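You operate a simulated robot arm through the tools that you are given. There is no shell and no other tool.

You are at the controls of a simulated robot arm. One attempt, no reset.

## Task
Box the capped jar of pellets, then shut and latch the lid.
Fine: draw the jar carrier OUT and leave it there; stand the jar upright in the store box; leave the other small jars. Set down upright: small jar with the orange foot.

Only the result counts: the job must be done as asked and must still hold three seconds after the hand-in. Knocking over, shifting, dropping, spilling or breaking anything else fails it. A push-on lid holds only when it is set on centred and level and pressed home; a screw cap is set on level and turned clockwise until tight.

## Robot
A 7-joint arm with a two-finger parallel gripper, fixed in place. Base frame: the origin is at the foot of the arm, x ahead of it, y to its left, z up; the work surface is at about z = 868. Lengths are in mm, angles in degrees, forces in N, time in s.
With the tool pointing down near the work surface it reaches from about 240 to 680 mm from the base axis. Its first joint turns from -66.0 to 66.0 degrees. Payload 2.4 kg.
The tool frame sits at the grasp point between the pads (the TCP): z along the fingers, y along the line on which they close. The tips reach 30 mm beyond it. Largest opening 94 mm; finger width 28, thickness 10; the body of the gripper, 50 by 96 mm, starts 55 mm behind the TCP.
Orientation is that of the tool frame in the base frame, as [roll, pitch, yaw] about the fixed x, y, z axes, in that order (R = Rz(yaw) Ry(pitch) Rx(roll)). With the fingers straight down and closing along the base's y, the tool's x points along the base's -x, its y along +y and its z along -z.

## Interface
- The arm moves only by the tool send_rows. Its argument "series" is a list of rows, each an object of numbers (a shift or turn left out is 0, a gripper value left out holds the last): "fingers": the finger opening in mm, from 0 to 94; "dx", "dy", "dz": the shift along the tool's x, y, z in mm; "ax", "ay", "az": the turn, a rotation vector about the tool's x, y, z in degrees. In form: [{"fingers": .., "dx": .., "dy": .., "dz": .., "ax": .., "ay": .., "az": ..}, ...]. A call has 1 to 20 rows; each row is the pose to reach, as a shift and turn from the pose commanded when the call began, along the tool's axes at that moment. A row lasts 0.2 s, in which the tool goes at most 50 mm and 8.6 degrees; a call with a longer step from one row to the next is refused whole, and so is a gripper value outside its range. A pose out of reach is approached as far as the arm can. The call stops where the force on the tool passes 40 N (or 10 N more than at its start, if that is more) or the arm is blocked; 0.2 s more then pass. Each finger travels about 153 mm/s and halts on what it meets, pressing with about 26 N; the grip force reading is that of the motor and also rises with nothing between the fingers. The clock runs only during rows and for 0.2 s after the last one: add rows that repeat a pose to give the fingers time. The reply holds the time, the measured pose of the TCP, the force on the tool along the base axes, the opening and the grip force, in the units named above and with some noise, with the torque about the TCP (base axes, N m) and any sound that the robot's microphone picked up.
- Cameras (640 x 400 px; columns grow to the right, rows downward): "scene" is fixed at [51.4, 498.6, 1450.3]; the picture's right is [-0.50, -0.87, 0.00], its down [-0.52, 0.30, -0.80] and it looks along [0.69, -0.40, -0.61] (base axes); focal length 214 px, centre (320, 200). "wrist" rides on the gripper at [76, 14, -102] in the tool frame; the picture's right is [-0.18, 0.98, 0.00], its down [-0.75, -0.14, -0.64] and it looks along [-0.63, -0.12, 0.77] (tool axes); focal length 243 px, centre (320, 200). There is no depth. A picture from a camera that has moved, and an enlarged one, comes with that camera's place and axes in the base frame and with its lens. The place of the scene camera against the robot may be out by one fixed shift of up to 12 mm in any direction.
- snapshot(camera): a new picture of that camera. It takes no simulated time.
- enlarge(camera, box): a new picture of the part [left, top, right, bottom] of that camera's present view, enlarged. It takes no simulated time.
- job_done(): hands the job in; it is judged then, once.

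Places have to be worked out from the pictures, the camera data and where the tool is seen. Open the gripper and draw the arm clear of the work before you hand the job in, unless the task says otherwise.

The tools are called as a command line: name --argument value ..., lists and objects as JSON in quotes. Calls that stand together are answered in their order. send_rows: Moves the arm, as the interface text tells. Its arguments: {"type":"object","properties":{"series":{"type":"array","items":{"type":"object","properties":{"fingers":{"type":"number"},"dx":{"type":"number"},"dy":{"type":"number"},"dz":{"type":"number"},"ax":{"type":"number"},"ay":{"type":"number"},"az":{"type":"number"}}}}},"required":["series"]} The other tools are called the same way: snapshot (camera) takes a picture; enlarge (camera, box) takes an enlarged picture of a part of a camera's view; job_done () hands the job in.

At the start:

```text
clock: 0.0
position: [327.1, 10.0, 1309.2]
tcp_rot: [180.0, 0.0, -180.0]
ft_force: [-0.5, 0.1, 0.5]
moment: [-0.01, 0.0, 0.0]
opening: 93.7
finger_force: 0.0
```

scene: 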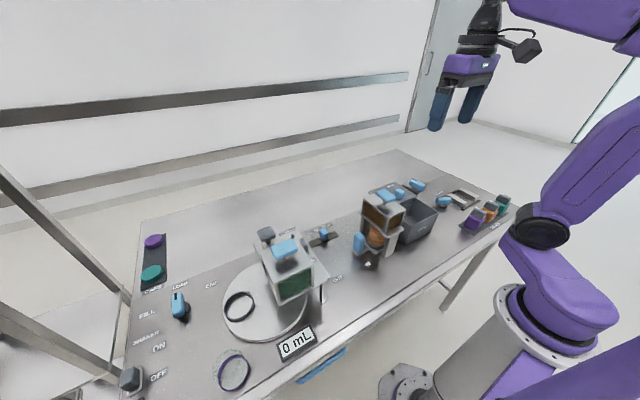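
wrist: 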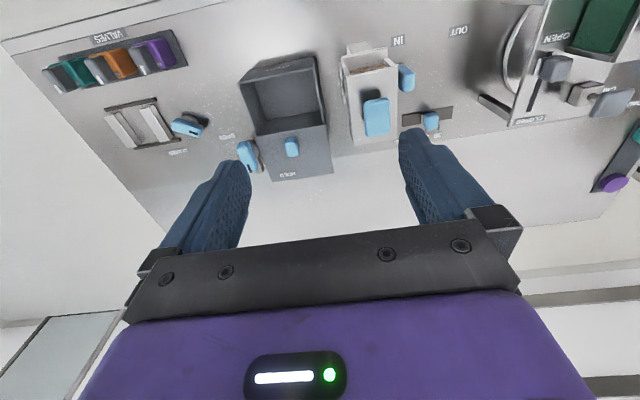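

I start by looking closely at both camera views to identify the carrier, the jars and the store box.

enlarge --camera "scene" --box '[320, 140, 520, 280]'

enlarge --camera "wrist" --box '[220, 20, 480, 190]'

enlarge --camera "scene" --box '[110, 200, 370, 400]'

enlarge --camera "wrist" --box '[20, 20, 260, 190]'

enlarge --camera "wrist" --box '[440, 0, 640, 200]'

```text
2.86 times, centred on (420, 210) of scene
camera zoom: at [51.4, 498.6, 1450.3], right [-0.5, -0.87, 0.0], down [-0.52, 0.3, -0.8], along [0.69, -0.4, -0.61], focal length 613 px, centre (34, 171)
```

zoom: 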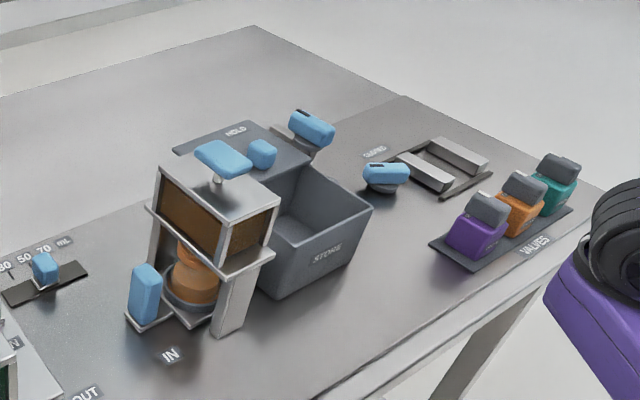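

```text
2.35 times, centred on (350, 105) of wrist
camera zoom: at [251.6, 24.2, 1412.5], right [0.18, 0.98, 0.0], down [0.75, -0.14, 0.64], along [0.63, -0.12, -0.77], focal length 571 px, centre (249, 424)
```

zoom: 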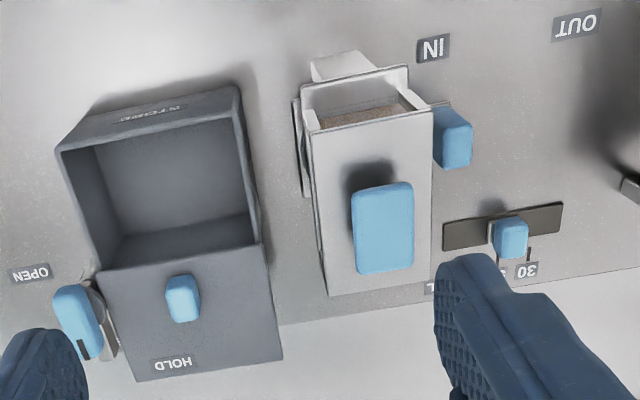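

```text
2.00 times, centred on (240, 300) of scene
camera zoom: at [51.4, 498.6, 1450.3], right [-0.5, -0.87, 0.0], down [-0.52, 0.3, -0.8], along [0.69, -0.4, -0.61], focal length 429 px, centre (480, 0)
```

zoom: 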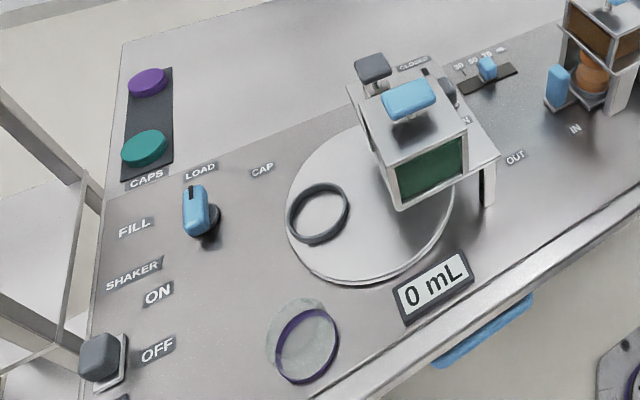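

```text
2.35 times, centred on (140, 105) of wrist
camera zoom: at [251.6, 24.2, 1412.5], right [0.18, 0.98, 0.0], down [0.75, -0.14, 0.64], along [0.63, -0.12, -0.77], focal length 571 px, centre (744, 424)
```

zoom: 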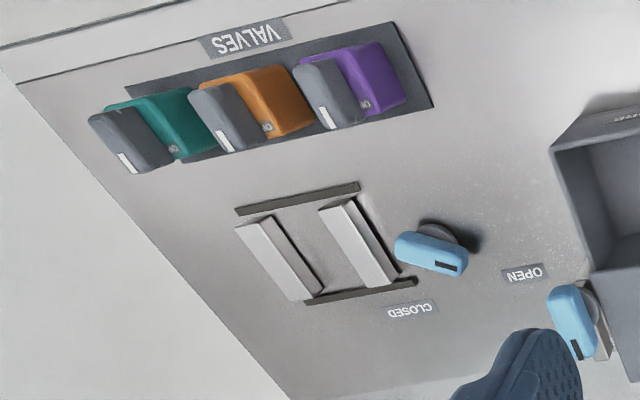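

```text
2.00 times, centred on (540, 100) of wrist
camera zoom: at [251.6, 24.2, 1412.5], right [0.18, 0.98, 0.0], down [0.75, -0.14, 0.64], along [0.63, -0.12, -0.77], focal length 485 px, centre (-120, 400)
```

zoom: 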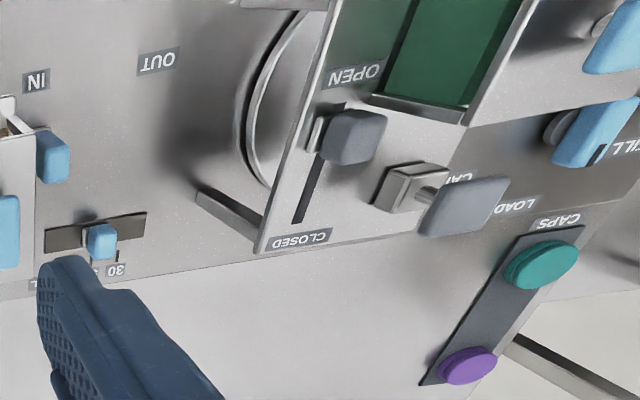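

The jar with the orange contents sits under a hopper by "IN", with the store box to its right. I move the wrist camera closer to the store box to see its lid and latch.

send_rows --series '[{"fingers": 94, "dx": 9, "dy": -18, "dz": 32}, {"dx": 19, "dy": -36, "dz": 64}, {"dx": 28, "dy": -54, "dz": 96}, {"dx": 38, "dy": -72, "dz": 128}, {"dx": 47, "dy": -90, "dz": 159}, {"dx": 47, "dy": -90, "dz": 159}]'

snapshot --camera "wrist"

snapshot --camera "scene"

```text
clock: 1.4
position: [278.8, -77.6, 1151.8]
tcp_rot: [180.0, 0.0, -180.0]
ft_force: [0.8, 0.6, 0.5]
moment: [-0.01, 0.01, 0.0]
opening: 94.3
finger_force: 0.0
```

```text
taken
camera wrist: at [203.8, -64.6, 1255.0], right [0.18, 0.98, 0.0], down [0.75, -0.14, 0.64], along [0.63, -0.12, -0.77], focal length 243 px, centre (320, 200)
```

wrist: 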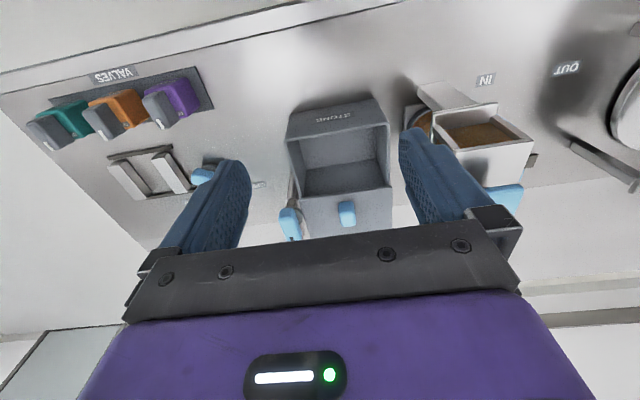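

```text
taken
```

scene: 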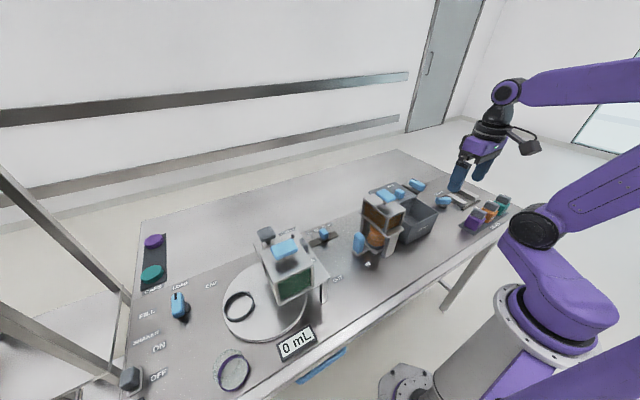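

Let me enlarge the relevant portions around the box and hopper.

enlarge --camera "wrist" --box '[240, 80, 440, 250]'

enlarge --camera "wrist" --box '[380, 50, 600, 230]'

enlarge --camera "scene" --box '[340, 170, 460, 275]'

```text
2.35 times, centred on (340, 165) of wrist
camera zoom: at [203.8, -64.6, 1255.0], right [0.18, 0.98, 0.0], down [0.75, -0.14, 0.64], along [0.63, -0.12, -0.77], focal length 571 px, centre (273, 282)
```

zoom: 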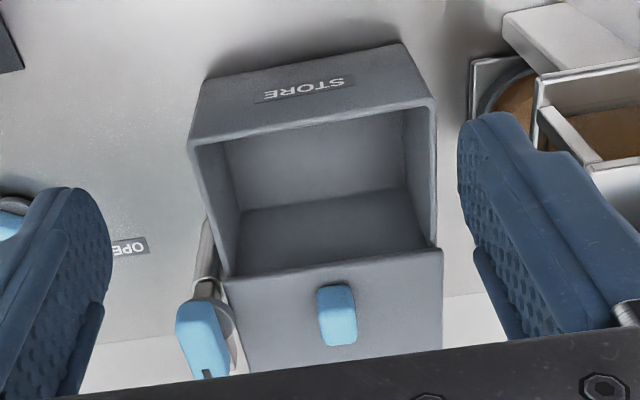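

```text
2.22 times, centred on (490, 140) of wrist
camera zoom: at [203.8, -64.6, 1255.0], right [0.18, 0.98, 0.0], down [0.75, -0.14, 0.64], along [0.63, -0.12, -0.77], focal length 539 px, centre (-58, 333)
```

zoom: 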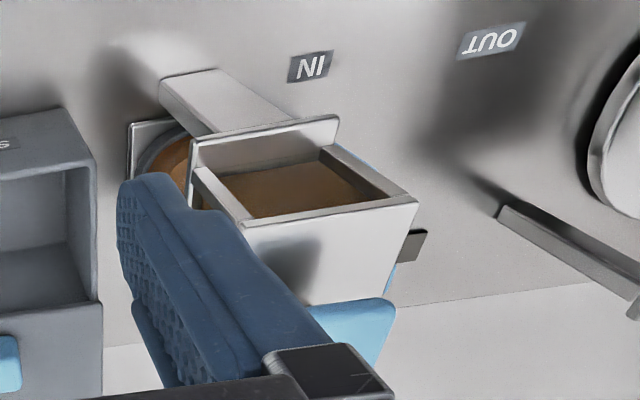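

```text
3.81 times, centred on (400, 222) of scene
camera zoom: at [51.4, 498.6, 1450.3], right [-0.5, -0.87, 0.0], down [-0.52, 0.3, -0.8], along [0.69, -0.4, -0.61], focal length 817 px, centre (15, 114)
```

zoom: 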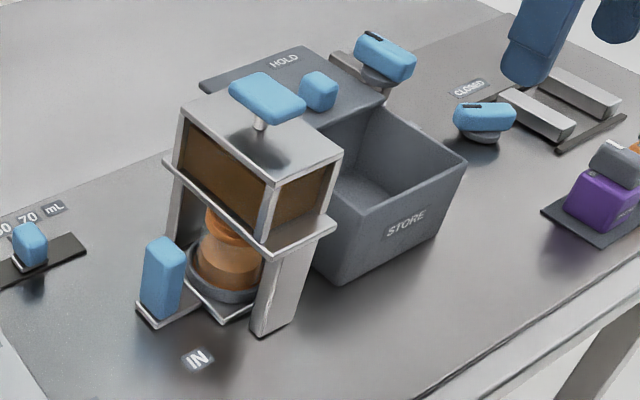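

The lid plate with a knob is behind the box opening and there is a lever beside it. I move over it for a near-vertical view.

send_rows --series '[{"dx": -44, "dy": -10, "dz": 10}, {"dx": -88, "dy": -21, "dz": 20}, {"dx": -132, "dy": -31, "dz": 30}, {"dx": -176, "dy": -42, "dz": 40}, {"dx": -221, "dy": -52, "dz": 52}, {"dx": -221, "dy": -52, "dz": 52}]'

snapshot --camera "wrist"

enlarge --camera "wrist" --box '[160, 0, 440, 200]'

```text
clock: 2.8
position: [501.2, -132.3, 1099.0]
tcp_rot: [180.0, 0.1, -180.0]
ft_force: [-0.5, -0.2, -0.2]
moment: [-0.01, -0.04, 0.01]
opening: 93.9
finger_force: 0.0
```

```text
taken
camera wrist: at [425.8, -118.8, 1201.6], right [0.18, 0.98, 0.0], down [0.75, -0.14, 0.64], along [0.63, -0.12, -0.77], focal length 243 px, centre (320, 200)
```

wrist: 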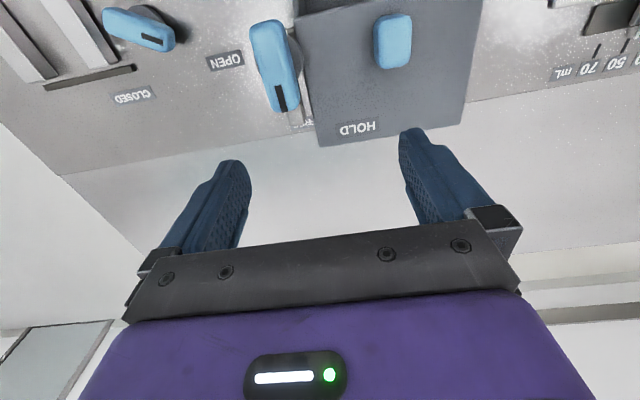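

```text
2.00 times, centred on (300, 100) of wrist
camera zoom: at [425.8, -118.8, 1201.6], right [0.18, 0.98, 0.0], down [0.75, -0.14, 0.64], along [0.63, -0.12, -0.77], focal length 485 px, centre (360, 400)
```

zoom: 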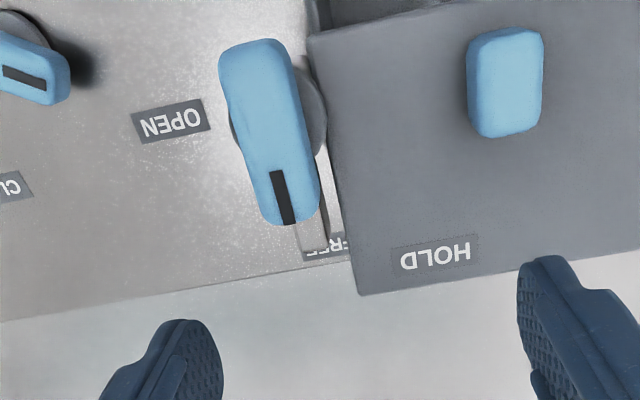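

The lever beside the lid has FREE/HOLD labels, so it is the latch, and the lid plate slides. Now I look closely at the jar in the carrier from the scene camera.

enlarge --camera "scene" --box '[345, 205, 415, 275]'

enlarge --camera "scene" --box '[200, 330, 280, 400]'

enlarge --camera "scene" --box '[220, 220, 340, 350]'

```text
5.71 times, centred on (380, 240) of scene
camera zoom: at [51.4, 498.6, 1450.3], right [-0.5, -0.87, 0.0], down [-0.52, 0.3, -0.8], along [0.69, -0.4, -0.61], focal length 1226 px, centre (-23, -29)
```

zoom: 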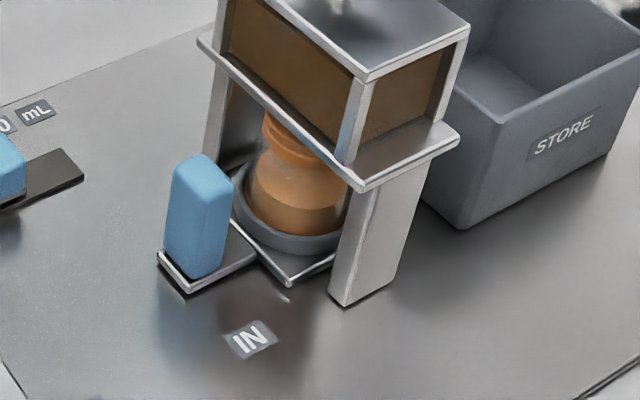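

```text
5.71 times, centred on (240, 365) of scene
camera zoom: at [51.4, 498.6, 1450.3], right [-0.5, -0.87, 0.0], down [-0.52, 0.3, -0.8], along [0.69, -0.4, -0.61], focal length 1226 px, centre (777, -743)
```

zoom: 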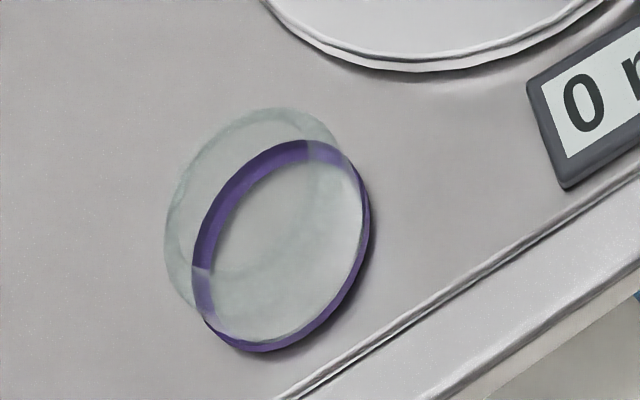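

```text
3.08 times, centred on (280, 285) of scene
camera zoom: at [51.4, 498.6, 1450.3], right [-0.5, -0.87, 0.0], down [-0.52, 0.3, -0.8], along [0.69, -0.4, -0.61], focal length 660 px, centre (443, -62)
```

zoom: 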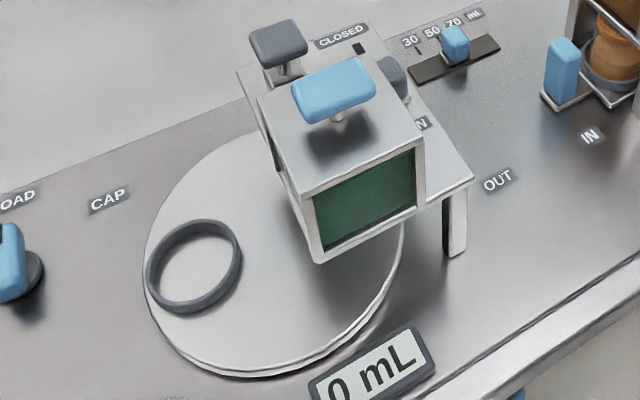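

The jar with orange cap and pellets stands in a ring on the carrier, handle on the +y side. I raise, rotate the tool 90° (fingers closing along x, camera looking toward −y) and view the carrier from the +y side.

send_rows --series '[{"dz": -50}, {"dz": -100}, {"dx": 10, "dy": 33, "dz": -100, "az": 8.2}, {"dx": 20, "dy": 66, "dz": -100, "az": 16.4}, {"dx": 30, "dy": 99, "dz": -100, "az": 24.5}, {"dx": 40, "dy": 132, "dz": -100, "az": 32.7}, {"dx": 50, "dy": 165, "dz": -100, "az": 40.9}, {"dx": 60, "dy": 198, "dz": -100, "az": 49.1}, {"dx": 70, "dy": 231, "dz": -100, "az": 57.3}, {"dx": 80, "dy": 264, "dz": -100, "az": 65.5}, {"dx": 90, "dy": 297, "dz": -100, "az": 73.6}, {"dx": 100, "dy": 330, "dz": -100, "az": 81.8}, {"dx": 111, "dy": 362, "dz": -100, "az": 90}, {"dx": 111, "dy": 362, "dz": -100, "az": 90}]'

snapshot --camera "wrist"

snapshot --camera "scene"

```text
clock: 5.8
position: [391.0, 231.7, 1198.5]
tcp_rot: [-179.9, 0.0, 89.9]
ft_force: [0.4, -0.4, 0.2]
moment: [-0.01, 0.05, -0.01]
opening: 93.9
finger_force: 0.2
```

```text
taken
camera wrist: at [405.7, 307.4, 1300.2], right [0.98, -0.19, 0.0], down [-0.14, -0.75, 0.64], along [-0.12, -0.63, -0.77], focal length 243 px, centre (320, 200)
```

wrist: 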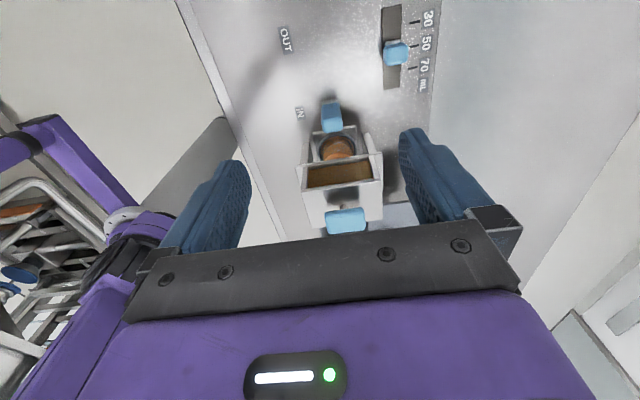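

```text
taken
```

scene: 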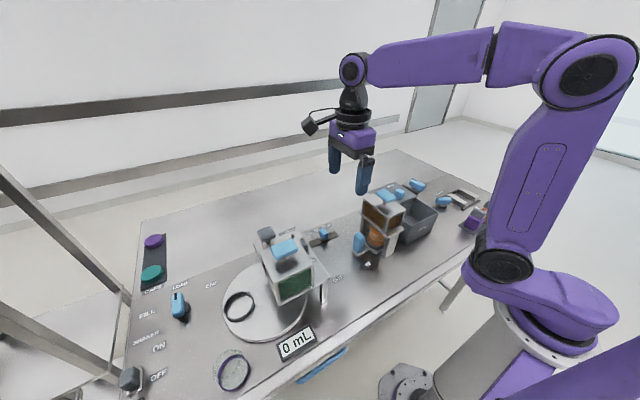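

enlarge --camera "wrist" --box '[260, 80, 400, 240]'

enlarge --camera "wrist" --box '[230, 0, 450, 140]'

```text
2.50 times, centred on (330, 160) of wrist
camera zoom: at [405.7, 307.4, 1300.2], right [0.98, -0.19, 0.0], down [-0.14, -0.75, 0.64], along [-0.12, -0.63, -0.77], focal length 606 px, centre (295, 300)
```

zoom: 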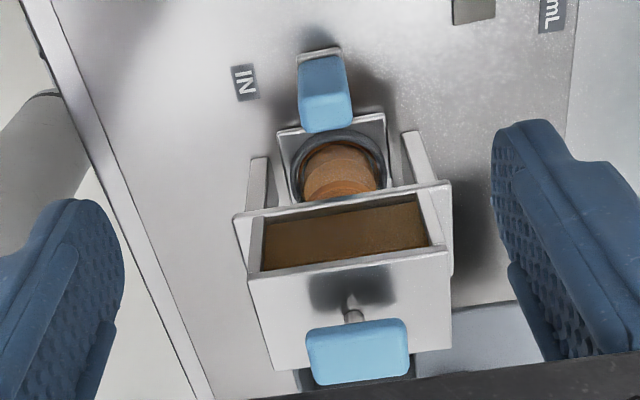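

```text
2.86 times, centred on (340, 70) of wrist
camera zoom: at [405.7, 307.4, 1300.2], right [0.98, -0.19, 0.0], down [-0.14, -0.75, 0.64], along [-0.12, -0.63, -0.77], focal length 693 px, centre (263, 571)
```

zoom: 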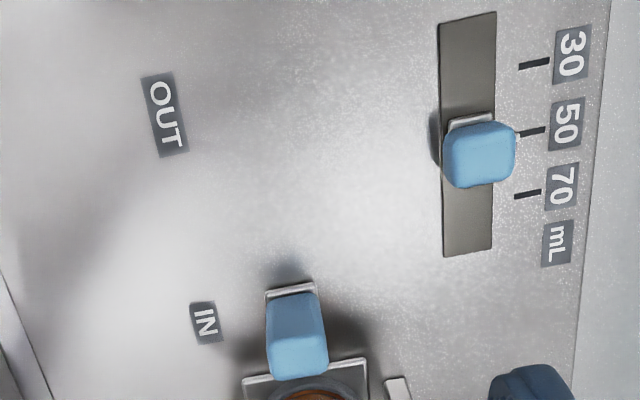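

The handle is around x≈395, y≈156, top z≈945; the hopper shelf edge is at y≈113. I come closer to measure the handle.

send_rows --series '[{"dx": -14, "dy": 1, "dz": 37}, {"dx": -28, "dy": 2, "dz": 74}, {"dx": -42, "dy": 3, "dz": 111}, {"dx": -57, "dy": 4, "dz": 148}, {"dx": -57, "dy": 4, "dz": 148}]'

snapshot --camera "wrist"

enlarge --camera "wrist" --box '[220, 60, 420, 230]'

enlarge --camera "scene" --box '[320, 150, 420, 280]'

```text
clock: 7.0
position: [393.0, 173.0, 1050.4]
tcp_rot: [-180.0, 0.1, 90.0]
ft_force: [0.3, 0.7, 0.3]
moment: [0.03, -0.02, 0.0]
opening: 93.9
finger_force: 0.0
```

```text
taken
camera wrist: at [408.4, 248.3, 1152.1], right [0.98, -0.18, 0.0], down [-0.14, -0.75, 0.64], along [-0.12, -0.63, -0.77], focal length 243 px, centre (320, 200)
```

wrist: 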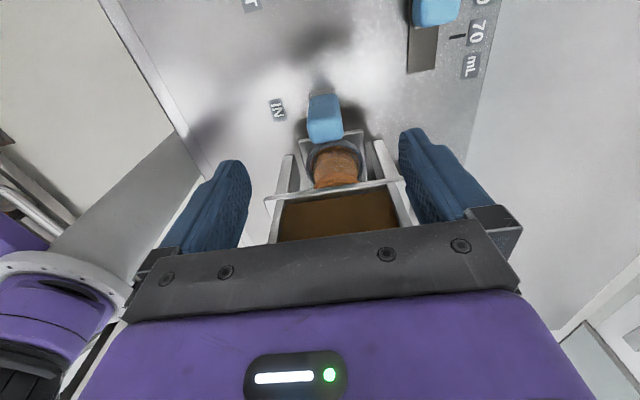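

```text
2.35 times, centred on (320, 145) of wrist
camera zoom: at [408.4, 248.3, 1152.1], right [0.98, -0.18, 0.0], down [-0.14, -0.75, 0.64], along [-0.12, -0.63, -0.77], focal length 571 px, centre (320, 329)
```

zoom: 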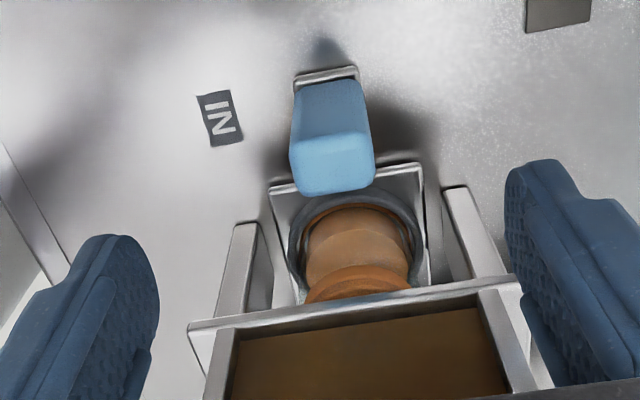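

```text
3.08 times, centred on (370, 215) of scene
camera zoom: at [51.4, 498.6, 1450.3], right [-0.5, -0.87, 0.0], down [-0.52, 0.3, -0.8], along [0.69, -0.4, -0.61], focal length 660 px, centre (166, 154)
```

zoom: 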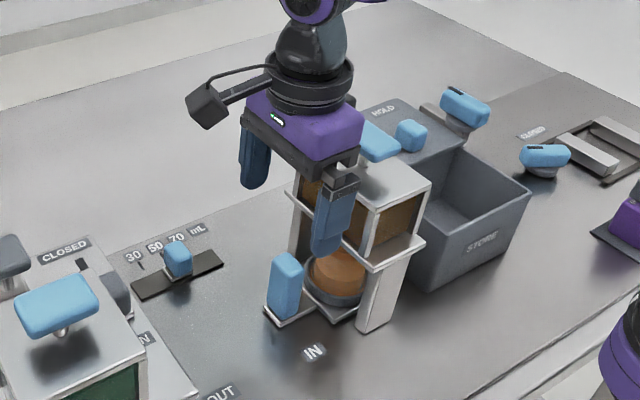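

The handle is about 32 mm (x) × 20 mm (y), centred near (395, 160), top z≈952. I lower the open fingers around it, with fingers closing along x.

send_rows --series '[{"fingers": 70, "dx": -13, "dy": 2, "dz": 20}, {"dx": -13, "dy": 2, "dz": 55}, {"dx": -13, "dy": 2, "dz": 85}, {"dx": -13, "dy": 2, "dz": 100}, {"dx": -13, "dy": 2, "dz": 115}, {"dx": -13, "dy": 2, "dz": 115}]'

enlarge --camera "scene" --box '[320, 170, 420, 290]'

snapshot --camera "wrist"

```text
clock: 7.8
position: [396.6, 158.4, 986.8]
tcp_rot: [179.7, 0.1, 89.8]
ft_force: [-10.9, -1.2, 21.2]
moment: [-0.79, -0.33, -0.51]
opening: 70.1
finger_force: 0.1
stopped in row 3: the force on the tool passed its limit at 112 N (the readings are from after the stop); the commanded pose is now the measured one
```

```text
3.33 times, centred on (370, 230) of scene
camera zoom: at [50.8, 498.4, 1450.4], right [-0.5, -0.87, 0.0], down [-0.52, 0.3, -0.8], along [0.69, -0.4, -0.61], focal length 715 px, centre (153, 100)
```

zoom: 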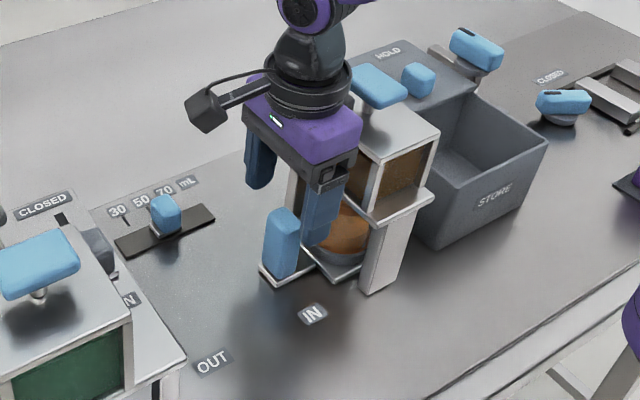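

```text
taken
camera wrist: at [412.1, 234.7, 1088.2], right [0.98, -0.19, 0.0], down [-0.14, -0.75, 0.64], along [-0.12, -0.63, -0.77], focal length 243 px, centre (320, 200)
```

wrist: 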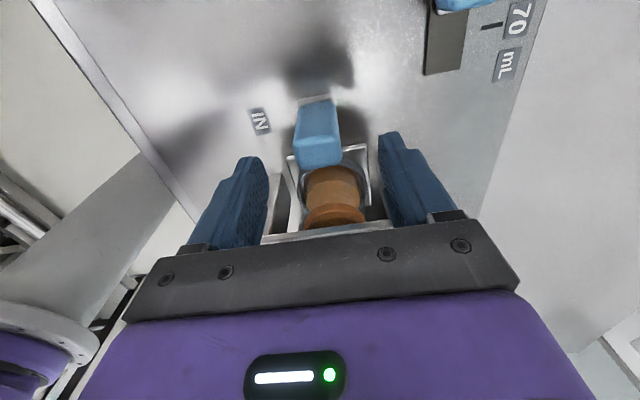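

The descent met something at TCP z≈987. Before moving I look closely at what is touching.

enlarge --camera "scene" --box '[345, 160, 415, 230]'

enlarge --camera "scene" --box '[345, 205, 415, 275]'

enlarge --camera "wrist" --box '[230, 80, 430, 240]'

```text
5.71 times, centred on (380, 195) of scene
camera zoom: at [50.8, 498.4, 1450.4], right [-0.5, -0.87, 0.0], down [-0.52, 0.3, -0.8], along [0.69, -0.4, -0.61], focal length 1226 px, centre (-23, 229)
```

zoom: 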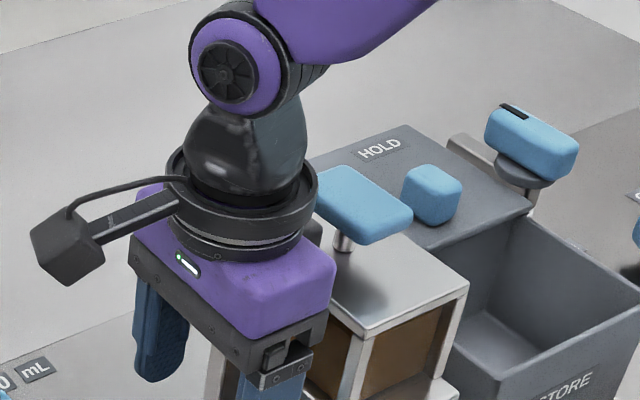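

```text
5.71 times, centred on (380, 240) of scene
camera zoom: at [50.8, 498.4, 1450.4], right [-0.5, -0.87, 0.0], down [-0.52, 0.3, -0.8], along [0.69, -0.4, -0.61], focal length 1226 px, centre (-23, -29)
```

zoom: 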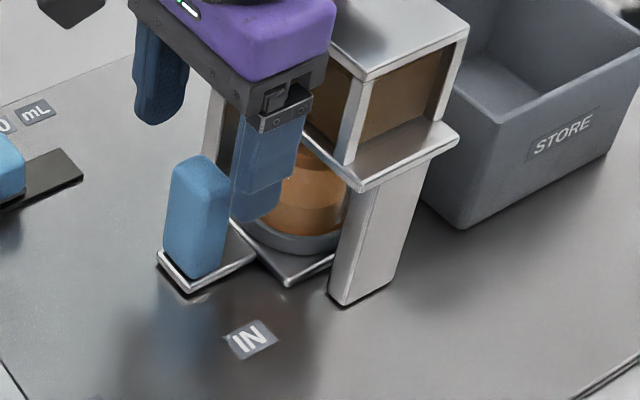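

```text
2.50 times, centred on (330, 160) of wrist
camera zoom: at [412.1, 234.7, 1088.2], right [0.98, -0.19, 0.0], down [-0.14, -0.75, 0.64], along [-0.12, -0.63, -0.77], focal length 606 px, centre (295, 300)
```

zoom: 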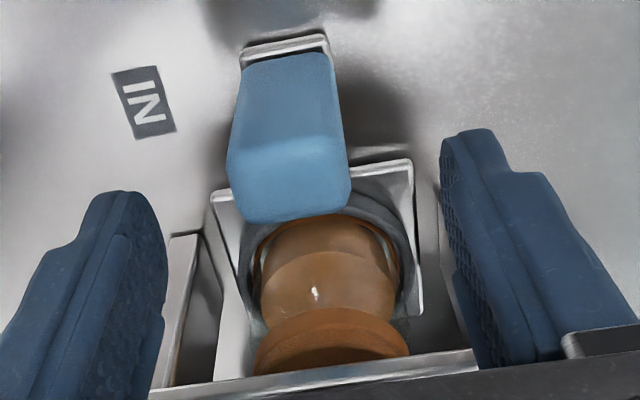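

The contact is most likely the wrist flange ring on the hopper's T-knob (contact about 40 mm toward −y of the TCP). I back straight up and check whether anything moved.

send_rows --series '[{"dz": -20}, {"dz": -60}, {"dx": 20, "dz": -90}, {"dx": 40, "dz": -90}, {"dx": 40, "dz": -90}]'

enlarge --camera "scene" --box '[345, 160, 445, 275]'

snapshot --camera "wrist"

```text
clock: 8.9
position: [397.8, 199.9, 1074.1]
tcp_rot: [179.7, 0.0, 90.0]
ft_force: [0.0, 0.5, 0.0]
moment: [0.0, -0.01, 0.0]
opening: 69.8
finger_force: 0.1
```

```text
3.48 times, centred on (395, 218) of scene
camera zoom: at [51.4, 498.6, 1450.3], right [-0.5, -0.87, 0.0], down [-0.52, 0.3, -0.8], along [0.69, -0.4, -0.61], focal length 746 px, centre (59, 139)
```

zoom: 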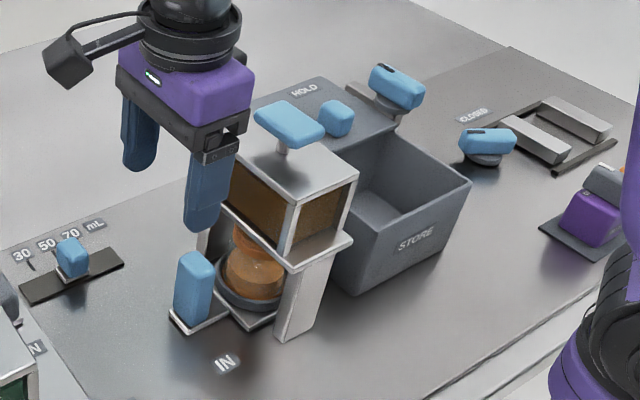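

```text
taken
camera wrist: at [412.6, 275.5, 1177.1], right [0.98, -0.18, 0.0], down [-0.14, -0.75, 0.64], along [-0.12, -0.63, -0.77], focal length 243 px, centre (320, 200)
```

wrist: 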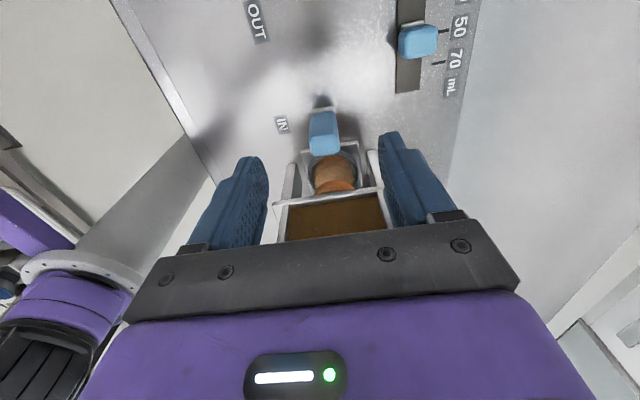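

I repeat an earlier enlargement to compare the T-knob's position before and after the bump.

enlarge --camera "scene" --box '[340, 170, 460, 275]'

```text
3.81 times, centred on (400, 222) of scene
camera zoom: at [51.4, 498.6, 1450.3], right [-0.5, -0.87, 0.0], down [-0.52, 0.3, -0.8], along [0.69, -0.4, -0.61], focal length 817 px, centre (15, 114)
```

zoom: 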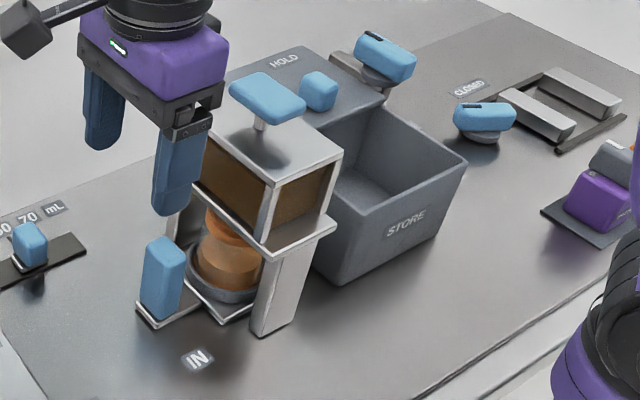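

Nothing moved. I now approach the handle with the gripper leaned 15° toward +y, so the flange clears the T-knob, lowering in gentle steps.

send_rows --series '[{"fingers": 70, "dx": -10, "dz": 10, "ay": -7.5}, {"dx": -25, "dy": -1, "dz": 25, "ay": -15}, {"dx": -42, "dy": -2, "dz": 40, "ay": -15}, {"dx": -42, "dy": -2, "dz": 65, "ay": -15}, {"dx": -42, "dy": -2, "dz": 90, "ay": -15}, {"dx": -42, "dy": -2, "dz": 110, "ay": -15}, {"dx": -42, "dy": -2, "dz": 125, "ay": -15}, {"dx": -42, "dy": -2, "dz": 135, "ay": -15}, {"dx": -42, "dy": -2, "dz": 142, "ay": -15}, {"dx": -42, "dy": -2, "dz": 142, "ay": -15}]'

enlarge --camera "scene" --box '[320, 160, 420, 275]'

snapshot --camera "wrist"

```text
clock: 11.2
position: [395.4, 158.0, 933.1]
tcp_rot: [179.7, 15.0, 89.9]
ft_force: [0.1, 0.5, -0.5]
moment: [-0.01, -0.01, -0.03]
opening: 69.9
finger_force: 0.2
```

```text
3.48 times, centred on (370, 218) of scene
camera zoom: at [51.4, 498.6, 1450.3], right [-0.5, -0.87, 0.0], down [-0.52, 0.3, -0.8], along [0.69, -0.4, -0.61], focal length 746 px, centre (146, 139)
```

zoom: 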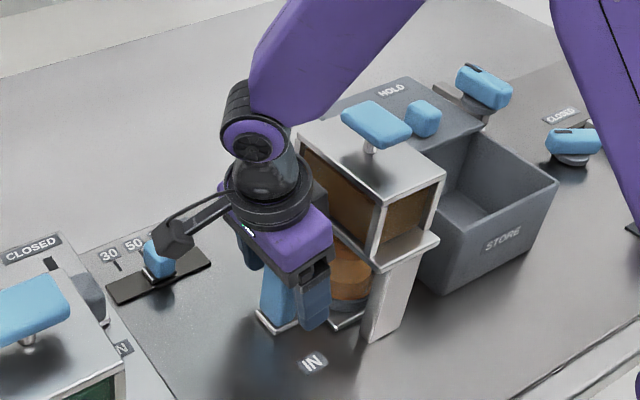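

```text
taken
camera wrist: at [411.0, 256.2, 1011.6], right [0.98, -0.18, 0.05], down [-0.14, -0.56, 0.81], along [-0.12, -0.81, -0.58], focal length 243 px, centre (320, 200)
```

wrist: 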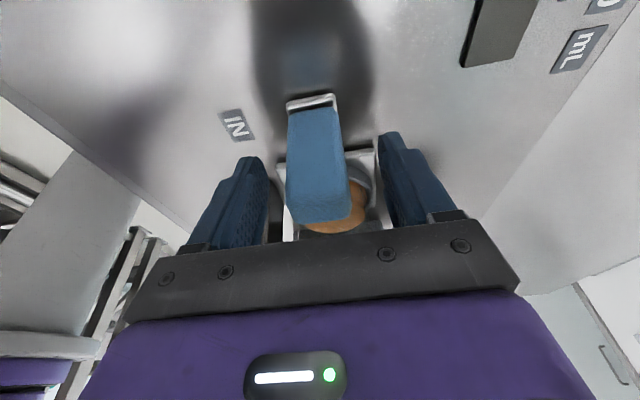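

The handle is between the fingers with no contact force. I close on it.

send_rows --series '[{"fingers": 20}, {"fingers": 20}, {"fingers": 20}, {"fingers": 20}]'

snapshot --camera "wrist"

```text
clock: 12.2
position: [394.8, 157.2, 933.4]
tcp_rot: [179.7, 15.1, 89.9]
ft_force: [-6.2, 0.4, -0.4]
moment: [0.19, 0.14, 0.06]
opening: 36.4
finger_force: 45.1
```

```text
taken
camera wrist: at [410.4, 256.2, 1011.4], right [0.98, -0.18, 0.05], down [-0.14, -0.56, 0.82], along [-0.12, -0.81, -0.58], focal length 243 px, centre (320, 200)
```

wrist: 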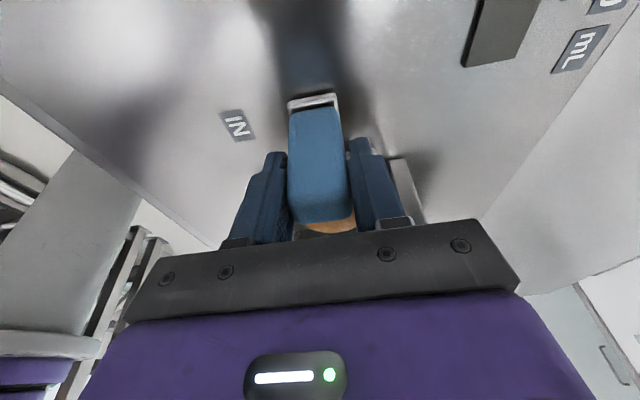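

Gripped (36 mm opening). I now pull along +y by about 56 mm in small steps, watching the force.

send_rows --series '[{"dx": 4.8, "dz": -1.3}, {"dx": 9.7, "dz": -2.6}, {"dx": 17.4, "dz": -4.7}, {"dx": 25.1, "dz": -6.7}, {"dx": 32.8, "dz": -8.8}, {"dx": 40.6, "dz": -10.9}, {"dx": 48.3, "dz": -12.9}, {"dx": 54.1, "dz": -14.5}, {"dx": 54.1, "dz": -14.5}]'

enlarge --camera "scene" --box '[290, 170, 410, 290]'

snapshot --camera "wrist"

```text
clock: 14.2
position: [394.7, 211.1, 932.1]
tcp_rot: [179.8, 15.1, 89.9]
ft_force: [-3.4, -16.1, -24.7]
moment: [1.6, 0.17, 0.42]
opening: 36.2
finger_force: 44.6
```

```text
3.33 times, centred on (350, 230) of scene
camera zoom: at [51.6, 498.3, 1450.4], right [-0.5, -0.87, 0.0], down [-0.52, 0.3, -0.8], along [0.69, -0.4, -0.61], focal length 715 px, centre (220, 100)
```

zoom: 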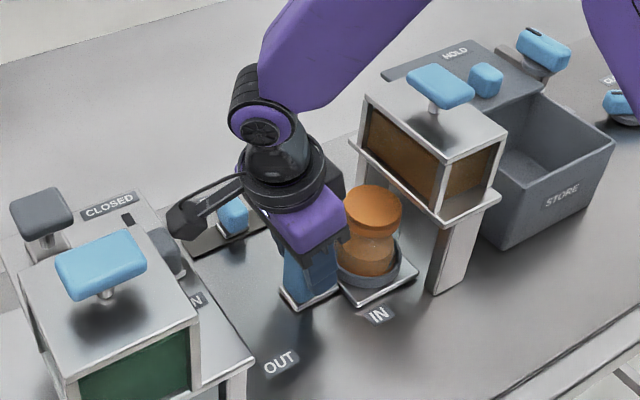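

```text
taken
camera wrist: at [410.8, 311.2, 1011.5], right [0.98, -0.18, 0.05], down [-0.14, -0.56, 0.82], along [-0.12, -0.81, -0.58], focal length 243 px, centre (320, 200)
```

wrist: 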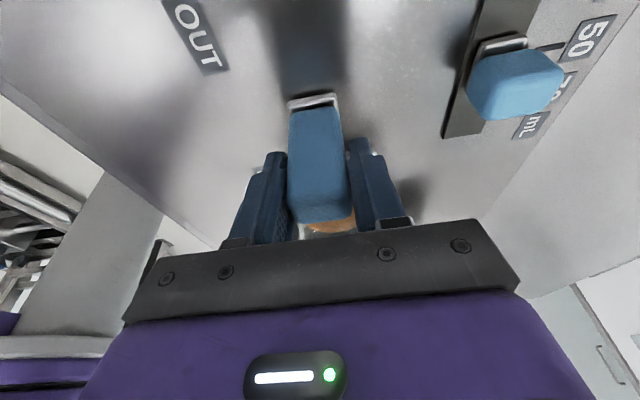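

The carrier moved out about 54 mm with the jar steady. To avoid the camera hitting the green station, I release, re-lean the gripper to about −12° (toward −y) and re-grip slightly higher.

send_rows --series '[{"fingers": 70}, {"fingers": 70}, {"fingers": 70, "dx": -1.5, "dz": -5, "ay": 7}, {"dx": -2.6, "dz": -9.7, "ay": 14}, {"dx": -2.6, "dz": -9.7, "ay": 21}, {"dx": -2.6, "dz": -9.7, "ay": 27}, {"dx": -2.6, "dz": -9.7, "ay": 27}]'

enlarge --camera "scene" --box '[290, 170, 410, 290]'

snapshot --camera "wrist"

```text
clock: 15.8
position: [395.7, 213.1, 944.3]
tcp_rot: [179.7, -11.9, 90.0]
ft_force: [0.0, -0.2, -0.4]
moment: [0.02, -0.01, 0.01]
opening: 70.1
finger_force: 0.1
```

```text
3.33 times, centred on (350, 230) of scene
camera zoom: at [51.4, 498.6, 1450.3], right [-0.5, -0.87, 0.0], down [-0.52, 0.3, -0.8], along [0.69, -0.4, -0.61], focal length 715 px, centre (220, 100)
```

zoom: 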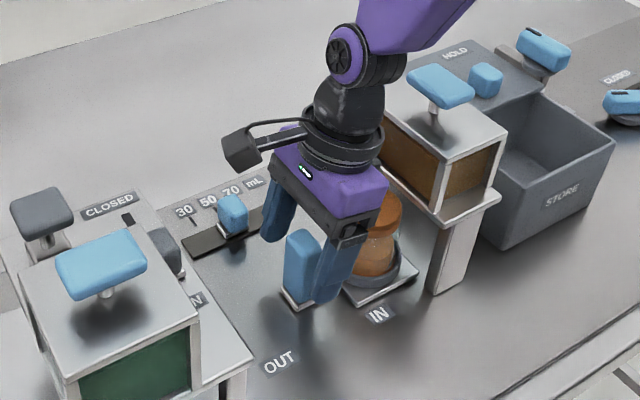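

```text
taken
camera wrist: at [411.1, 265.5, 1059.2], right [0.98, -0.18, -0.03], down [-0.14, -0.87, 0.47], along [-0.11, -0.46, -0.88], focal length 243 px, centre (320, 200)
```

wrist: 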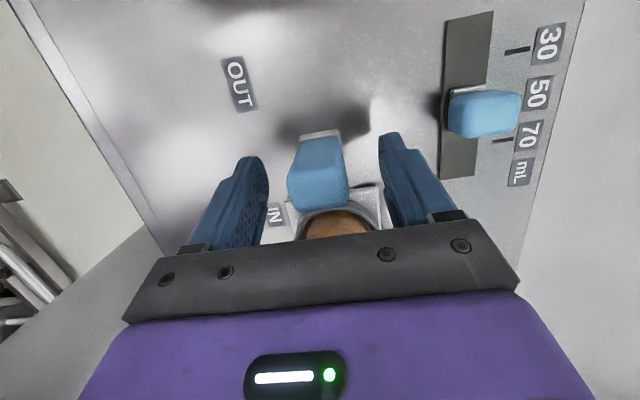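

The handle is between the fingers again. I close and continue the pull in +y.

send_rows --series '[{"fingers": 20}, {"fingers": 20}, {"fingers": 20}, {"dx": 4.9, "dz": 1.0}, {"dx": 9.8, "dz": 2.1}, {"dx": 17.6, "dz": 3.7}, {"dx": 25.4, "dz": 5.4}, {"dx": 33.3, "dz": 7.1}, {"dx": 41.1, "dz": 8.7}, {"dx": 46, "dz": 9.8}, {"dx": 49, "dz": 10.4}, {"dx": 49, "dz": 10.4}]'

enlarge --camera "scene" --box '[280, 170, 400, 300]'

snapshot --camera "wrist"

```text
clock: 18.4
position: [395.3, 263.5, 943.9]
tcp_rot: [179.5, -12.0, 90.1]
ft_force: [-9.9, 0.9, 21.7]
moment: [0.51, -0.03, 0.02]
opening: 35.9
finger_force: 44.9
```

```text
3.08 times, centred on (340, 235) of scene
camera zoom: at [50.8, 498.4, 1450.4], right [-0.5, -0.87, 0.0], down [-0.52, 0.3, -0.8], along [0.69, -0.4, -0.61], focal length 660 px, centre (258, 92)
```

zoom: 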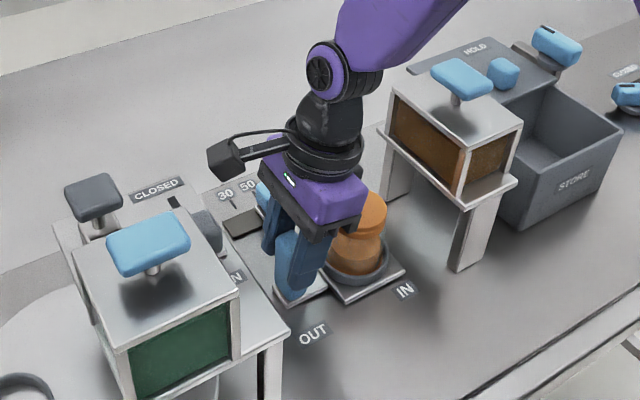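

```text
taken
camera wrist: at [409.9, 316.1, 1059.0], right [0.98, -0.18, -0.03], down [-0.14, -0.87, 0.47], along [-0.11, -0.46, -0.88], focal length 243 px, centre (320, 200)
```

wrist: 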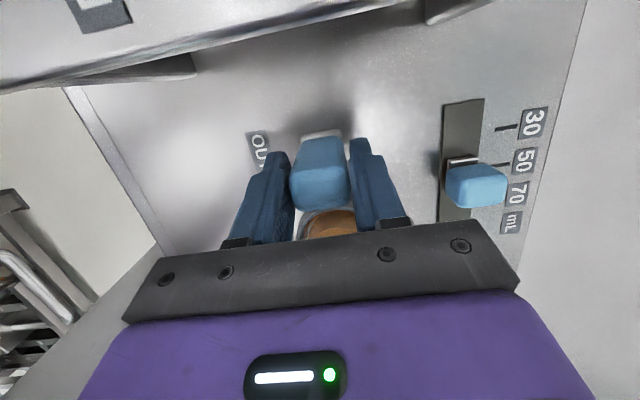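

The carrier followed. I continue in 2–3 mm steps until the stop is felt.

send_rows --series '[{"dx": 2, "dz": 0.4}, {"dx": 4, "dz": 0.85}, {"dx": 6, "dz": 1.27}, {"dx": 8, "dz": 1.7}, {"dx": 10, "dz": 2.1}, {"dx": 10, "dz": 2.1}]'

```text
clock: 19.8
position: [393.4, 270.0, 942.7]
tcp_rot: [-179.8, -11.7, 89.8]
ft_force: [-5.9, -28.6, -5.0]
moment: [0.2, -0.31, 0.85]
opening: 36.1
finger_force: 45.0
```

Resistance rose to ~29 N in y near 112 mm of travel. I nudge a few mm more to confirm the end stop.

send_rows --series '[{"dx": 2, "dz": 0.4}, {"dx": 4, "dz": 0.8}, {"dx": 4, "dz": 0.8}]'

enlarge --camera "scene" --box '[280, 170, 400, 300]'

```text
clock: 20.6
position: [395.6, 275.7, 943.0]
tcp_rot: [-180.0, -11.9, 89.8]
ft_force: [-7.5, -34.3, 4.1]
moment: [-0.07, 0.03, 0.0]
opening: 36.3
finger_force: 45.0
```

```text
3.08 times, centred on (340, 235) of scene
camera zoom: at [51.1, 497.6, 1450.7], right [-0.5, -0.87, 0.0], down [-0.52, 0.3, -0.8], along [0.69, -0.4, -0.61], focal length 660 px, centre (258, 92)
```

zoom: 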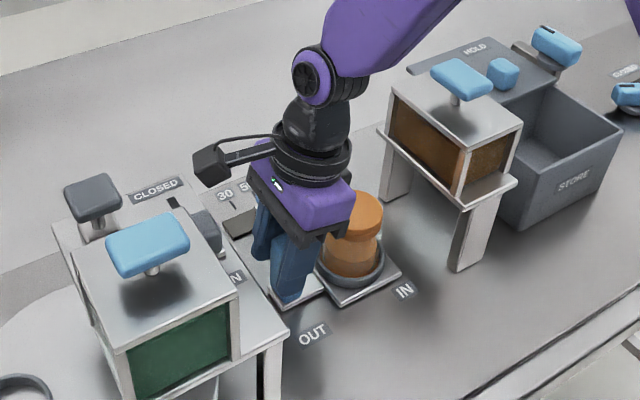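

Still moving a little with 34 N resistance; I check another couple of mm to see whether it is a hard stop or slipping grip.

send_rows --series '[{"dx": 1.5, "dz": 0.3}, {"dx": 3, "dz": 0.6}, {"dx": 3, "dz": 0.6}, {"dx": 3, "dz": 0.6}]'

enlarge --camera "scene" --box '[280, 170, 400, 300]'

snapshot --camera "wrist"

```text
clock: 21.6
position: [394.4, 277.6, 942.3]
tcp_rot: [179.9, -11.9, 89.8]
ft_force: [-3.9, -33.9, -5.9]
moment: [0.08, -0.05, 0.0]
opening: 36.0
finger_force: 44.9
```

```text
3.08 times, centred on (340, 235) of scene
camera zoom: at [51.3, 497.7, 1450.6], right [-0.5, -0.87, 0.0], down [-0.52, 0.3, -0.8], along [0.69, -0.4, -0.61], focal length 660 px, centre (258, 92)
```

zoom: 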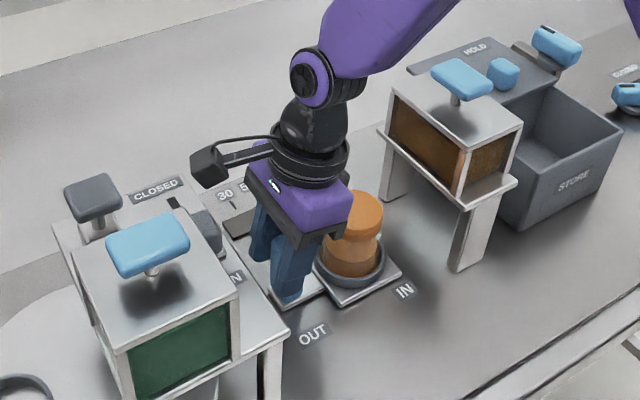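

```text
taken
camera wrist: at [410.8, 330.6, 1058.3], right [0.98, -0.18, -0.04], down [-0.15, -0.87, 0.47], along [-0.12, -0.46, -0.88], focal length 243 px, centre (320, 200)
```

wrist: 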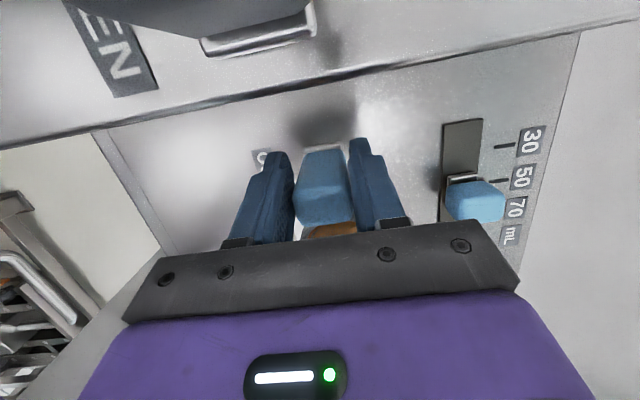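

The tray no longer moved in the last nudge while the fingers slid on the handle, so the end stop is reached. I open and rise straight up, then look at the jar.

send_rows --series '[{"fingers": 70}, {"fingers": 70}, {"fingers": 70, "dx": 2, "dz": -10}, {"dx": 6, "dz": -30}, {"dx": 15, "dz": -70}, {"dx": 25, "dz": -117}, {"dx": 33, "dz": -156, "ay": -6}, {"dx": 33, "dz": -156, "ay": -12}, {"dx": 33, "dz": -156, "ay": -12}]'

snapshot --camera "wrist"

enlarge --camera "scene" --box '[280, 190, 400, 300]'

```text
clock: 23.6
position: [394.2, 280.1, 1102.2]
tcp_rot: [179.7, 0.1, 90.0]
ft_force: [-0.6, 0.0, -0.4]
moment: [0.0, 0.01, 0.03]
opening: 69.8
finger_force: 0.1
```

```text
taken
camera wrist: at [409.6, 355.6, 1204.0], right [0.98, -0.18, 0.0], down [-0.14, -0.75, 0.64], along [-0.12, -0.63, -0.77], focal length 243 px, centre (320, 200)
```

wrist: 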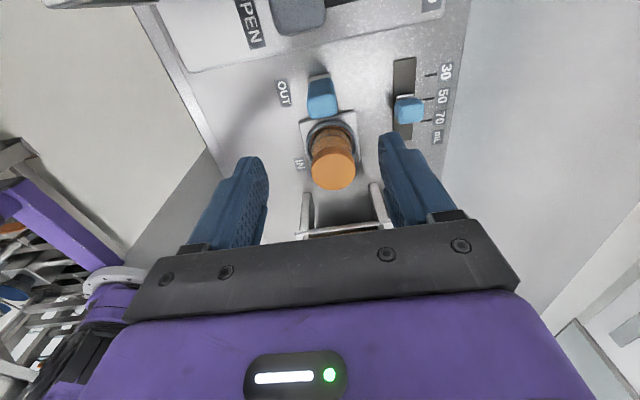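

```text
3.64 times, centred on (340, 245) of scene
camera zoom: at [51.4, 498.6, 1450.3], right [-0.5, -0.87, 0.0], down [-0.52, 0.3, -0.8], along [0.69, -0.4, -0.61], focal length 780 px, centre (247, 36)
```

zoom: 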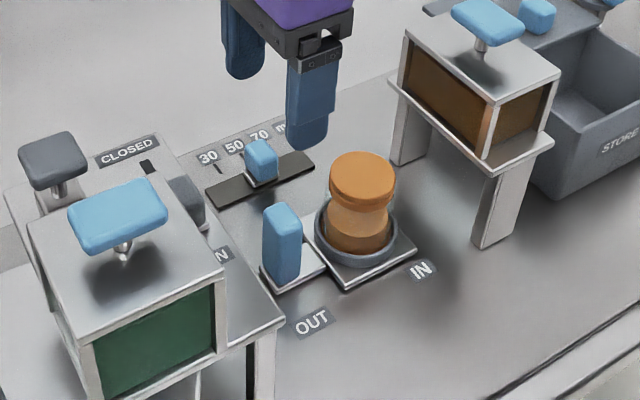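

The carrier is out with the jar standing in its ring. I zoom in on the jar to measure its shape.

enlarge --camera "scene" --box '[325, 220, 365, 280]'

enlarge --camera "wrist" --box '[270, 60, 400, 220]'

```text
6.67 times, centred on (345, 250) of scene
camera zoom: at [51.4, 498.6, 1450.3], right [-0.5, -0.87, 0.0], down [-0.52, 0.3, -0.8], along [0.69, -0.4, -0.61], focal length 1430 px, centre (153, -133)
```

zoom: 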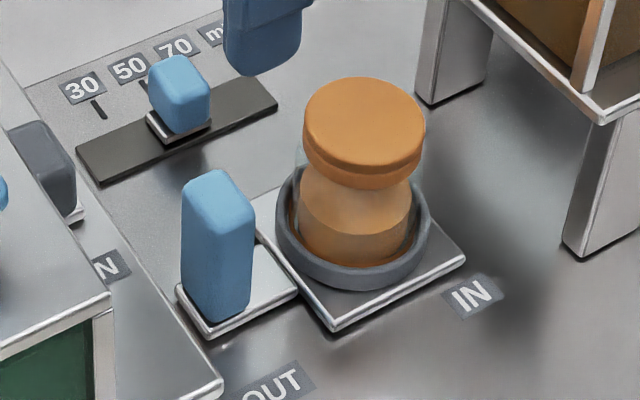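

```text
2.50 times, centred on (335, 140) of wrist
camera zoom: at [409.6, 355.6, 1204.0], right [0.98, -0.18, 0.0], down [-0.14, -0.75, 0.64], along [-0.12, -0.63, -0.77], focal length 606 px, centre (282, 350)
```

zoom: 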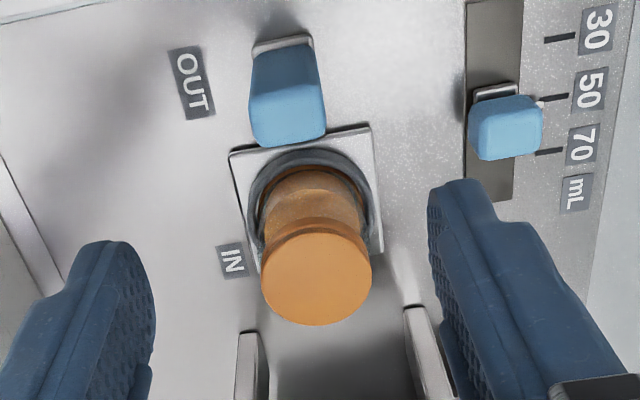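

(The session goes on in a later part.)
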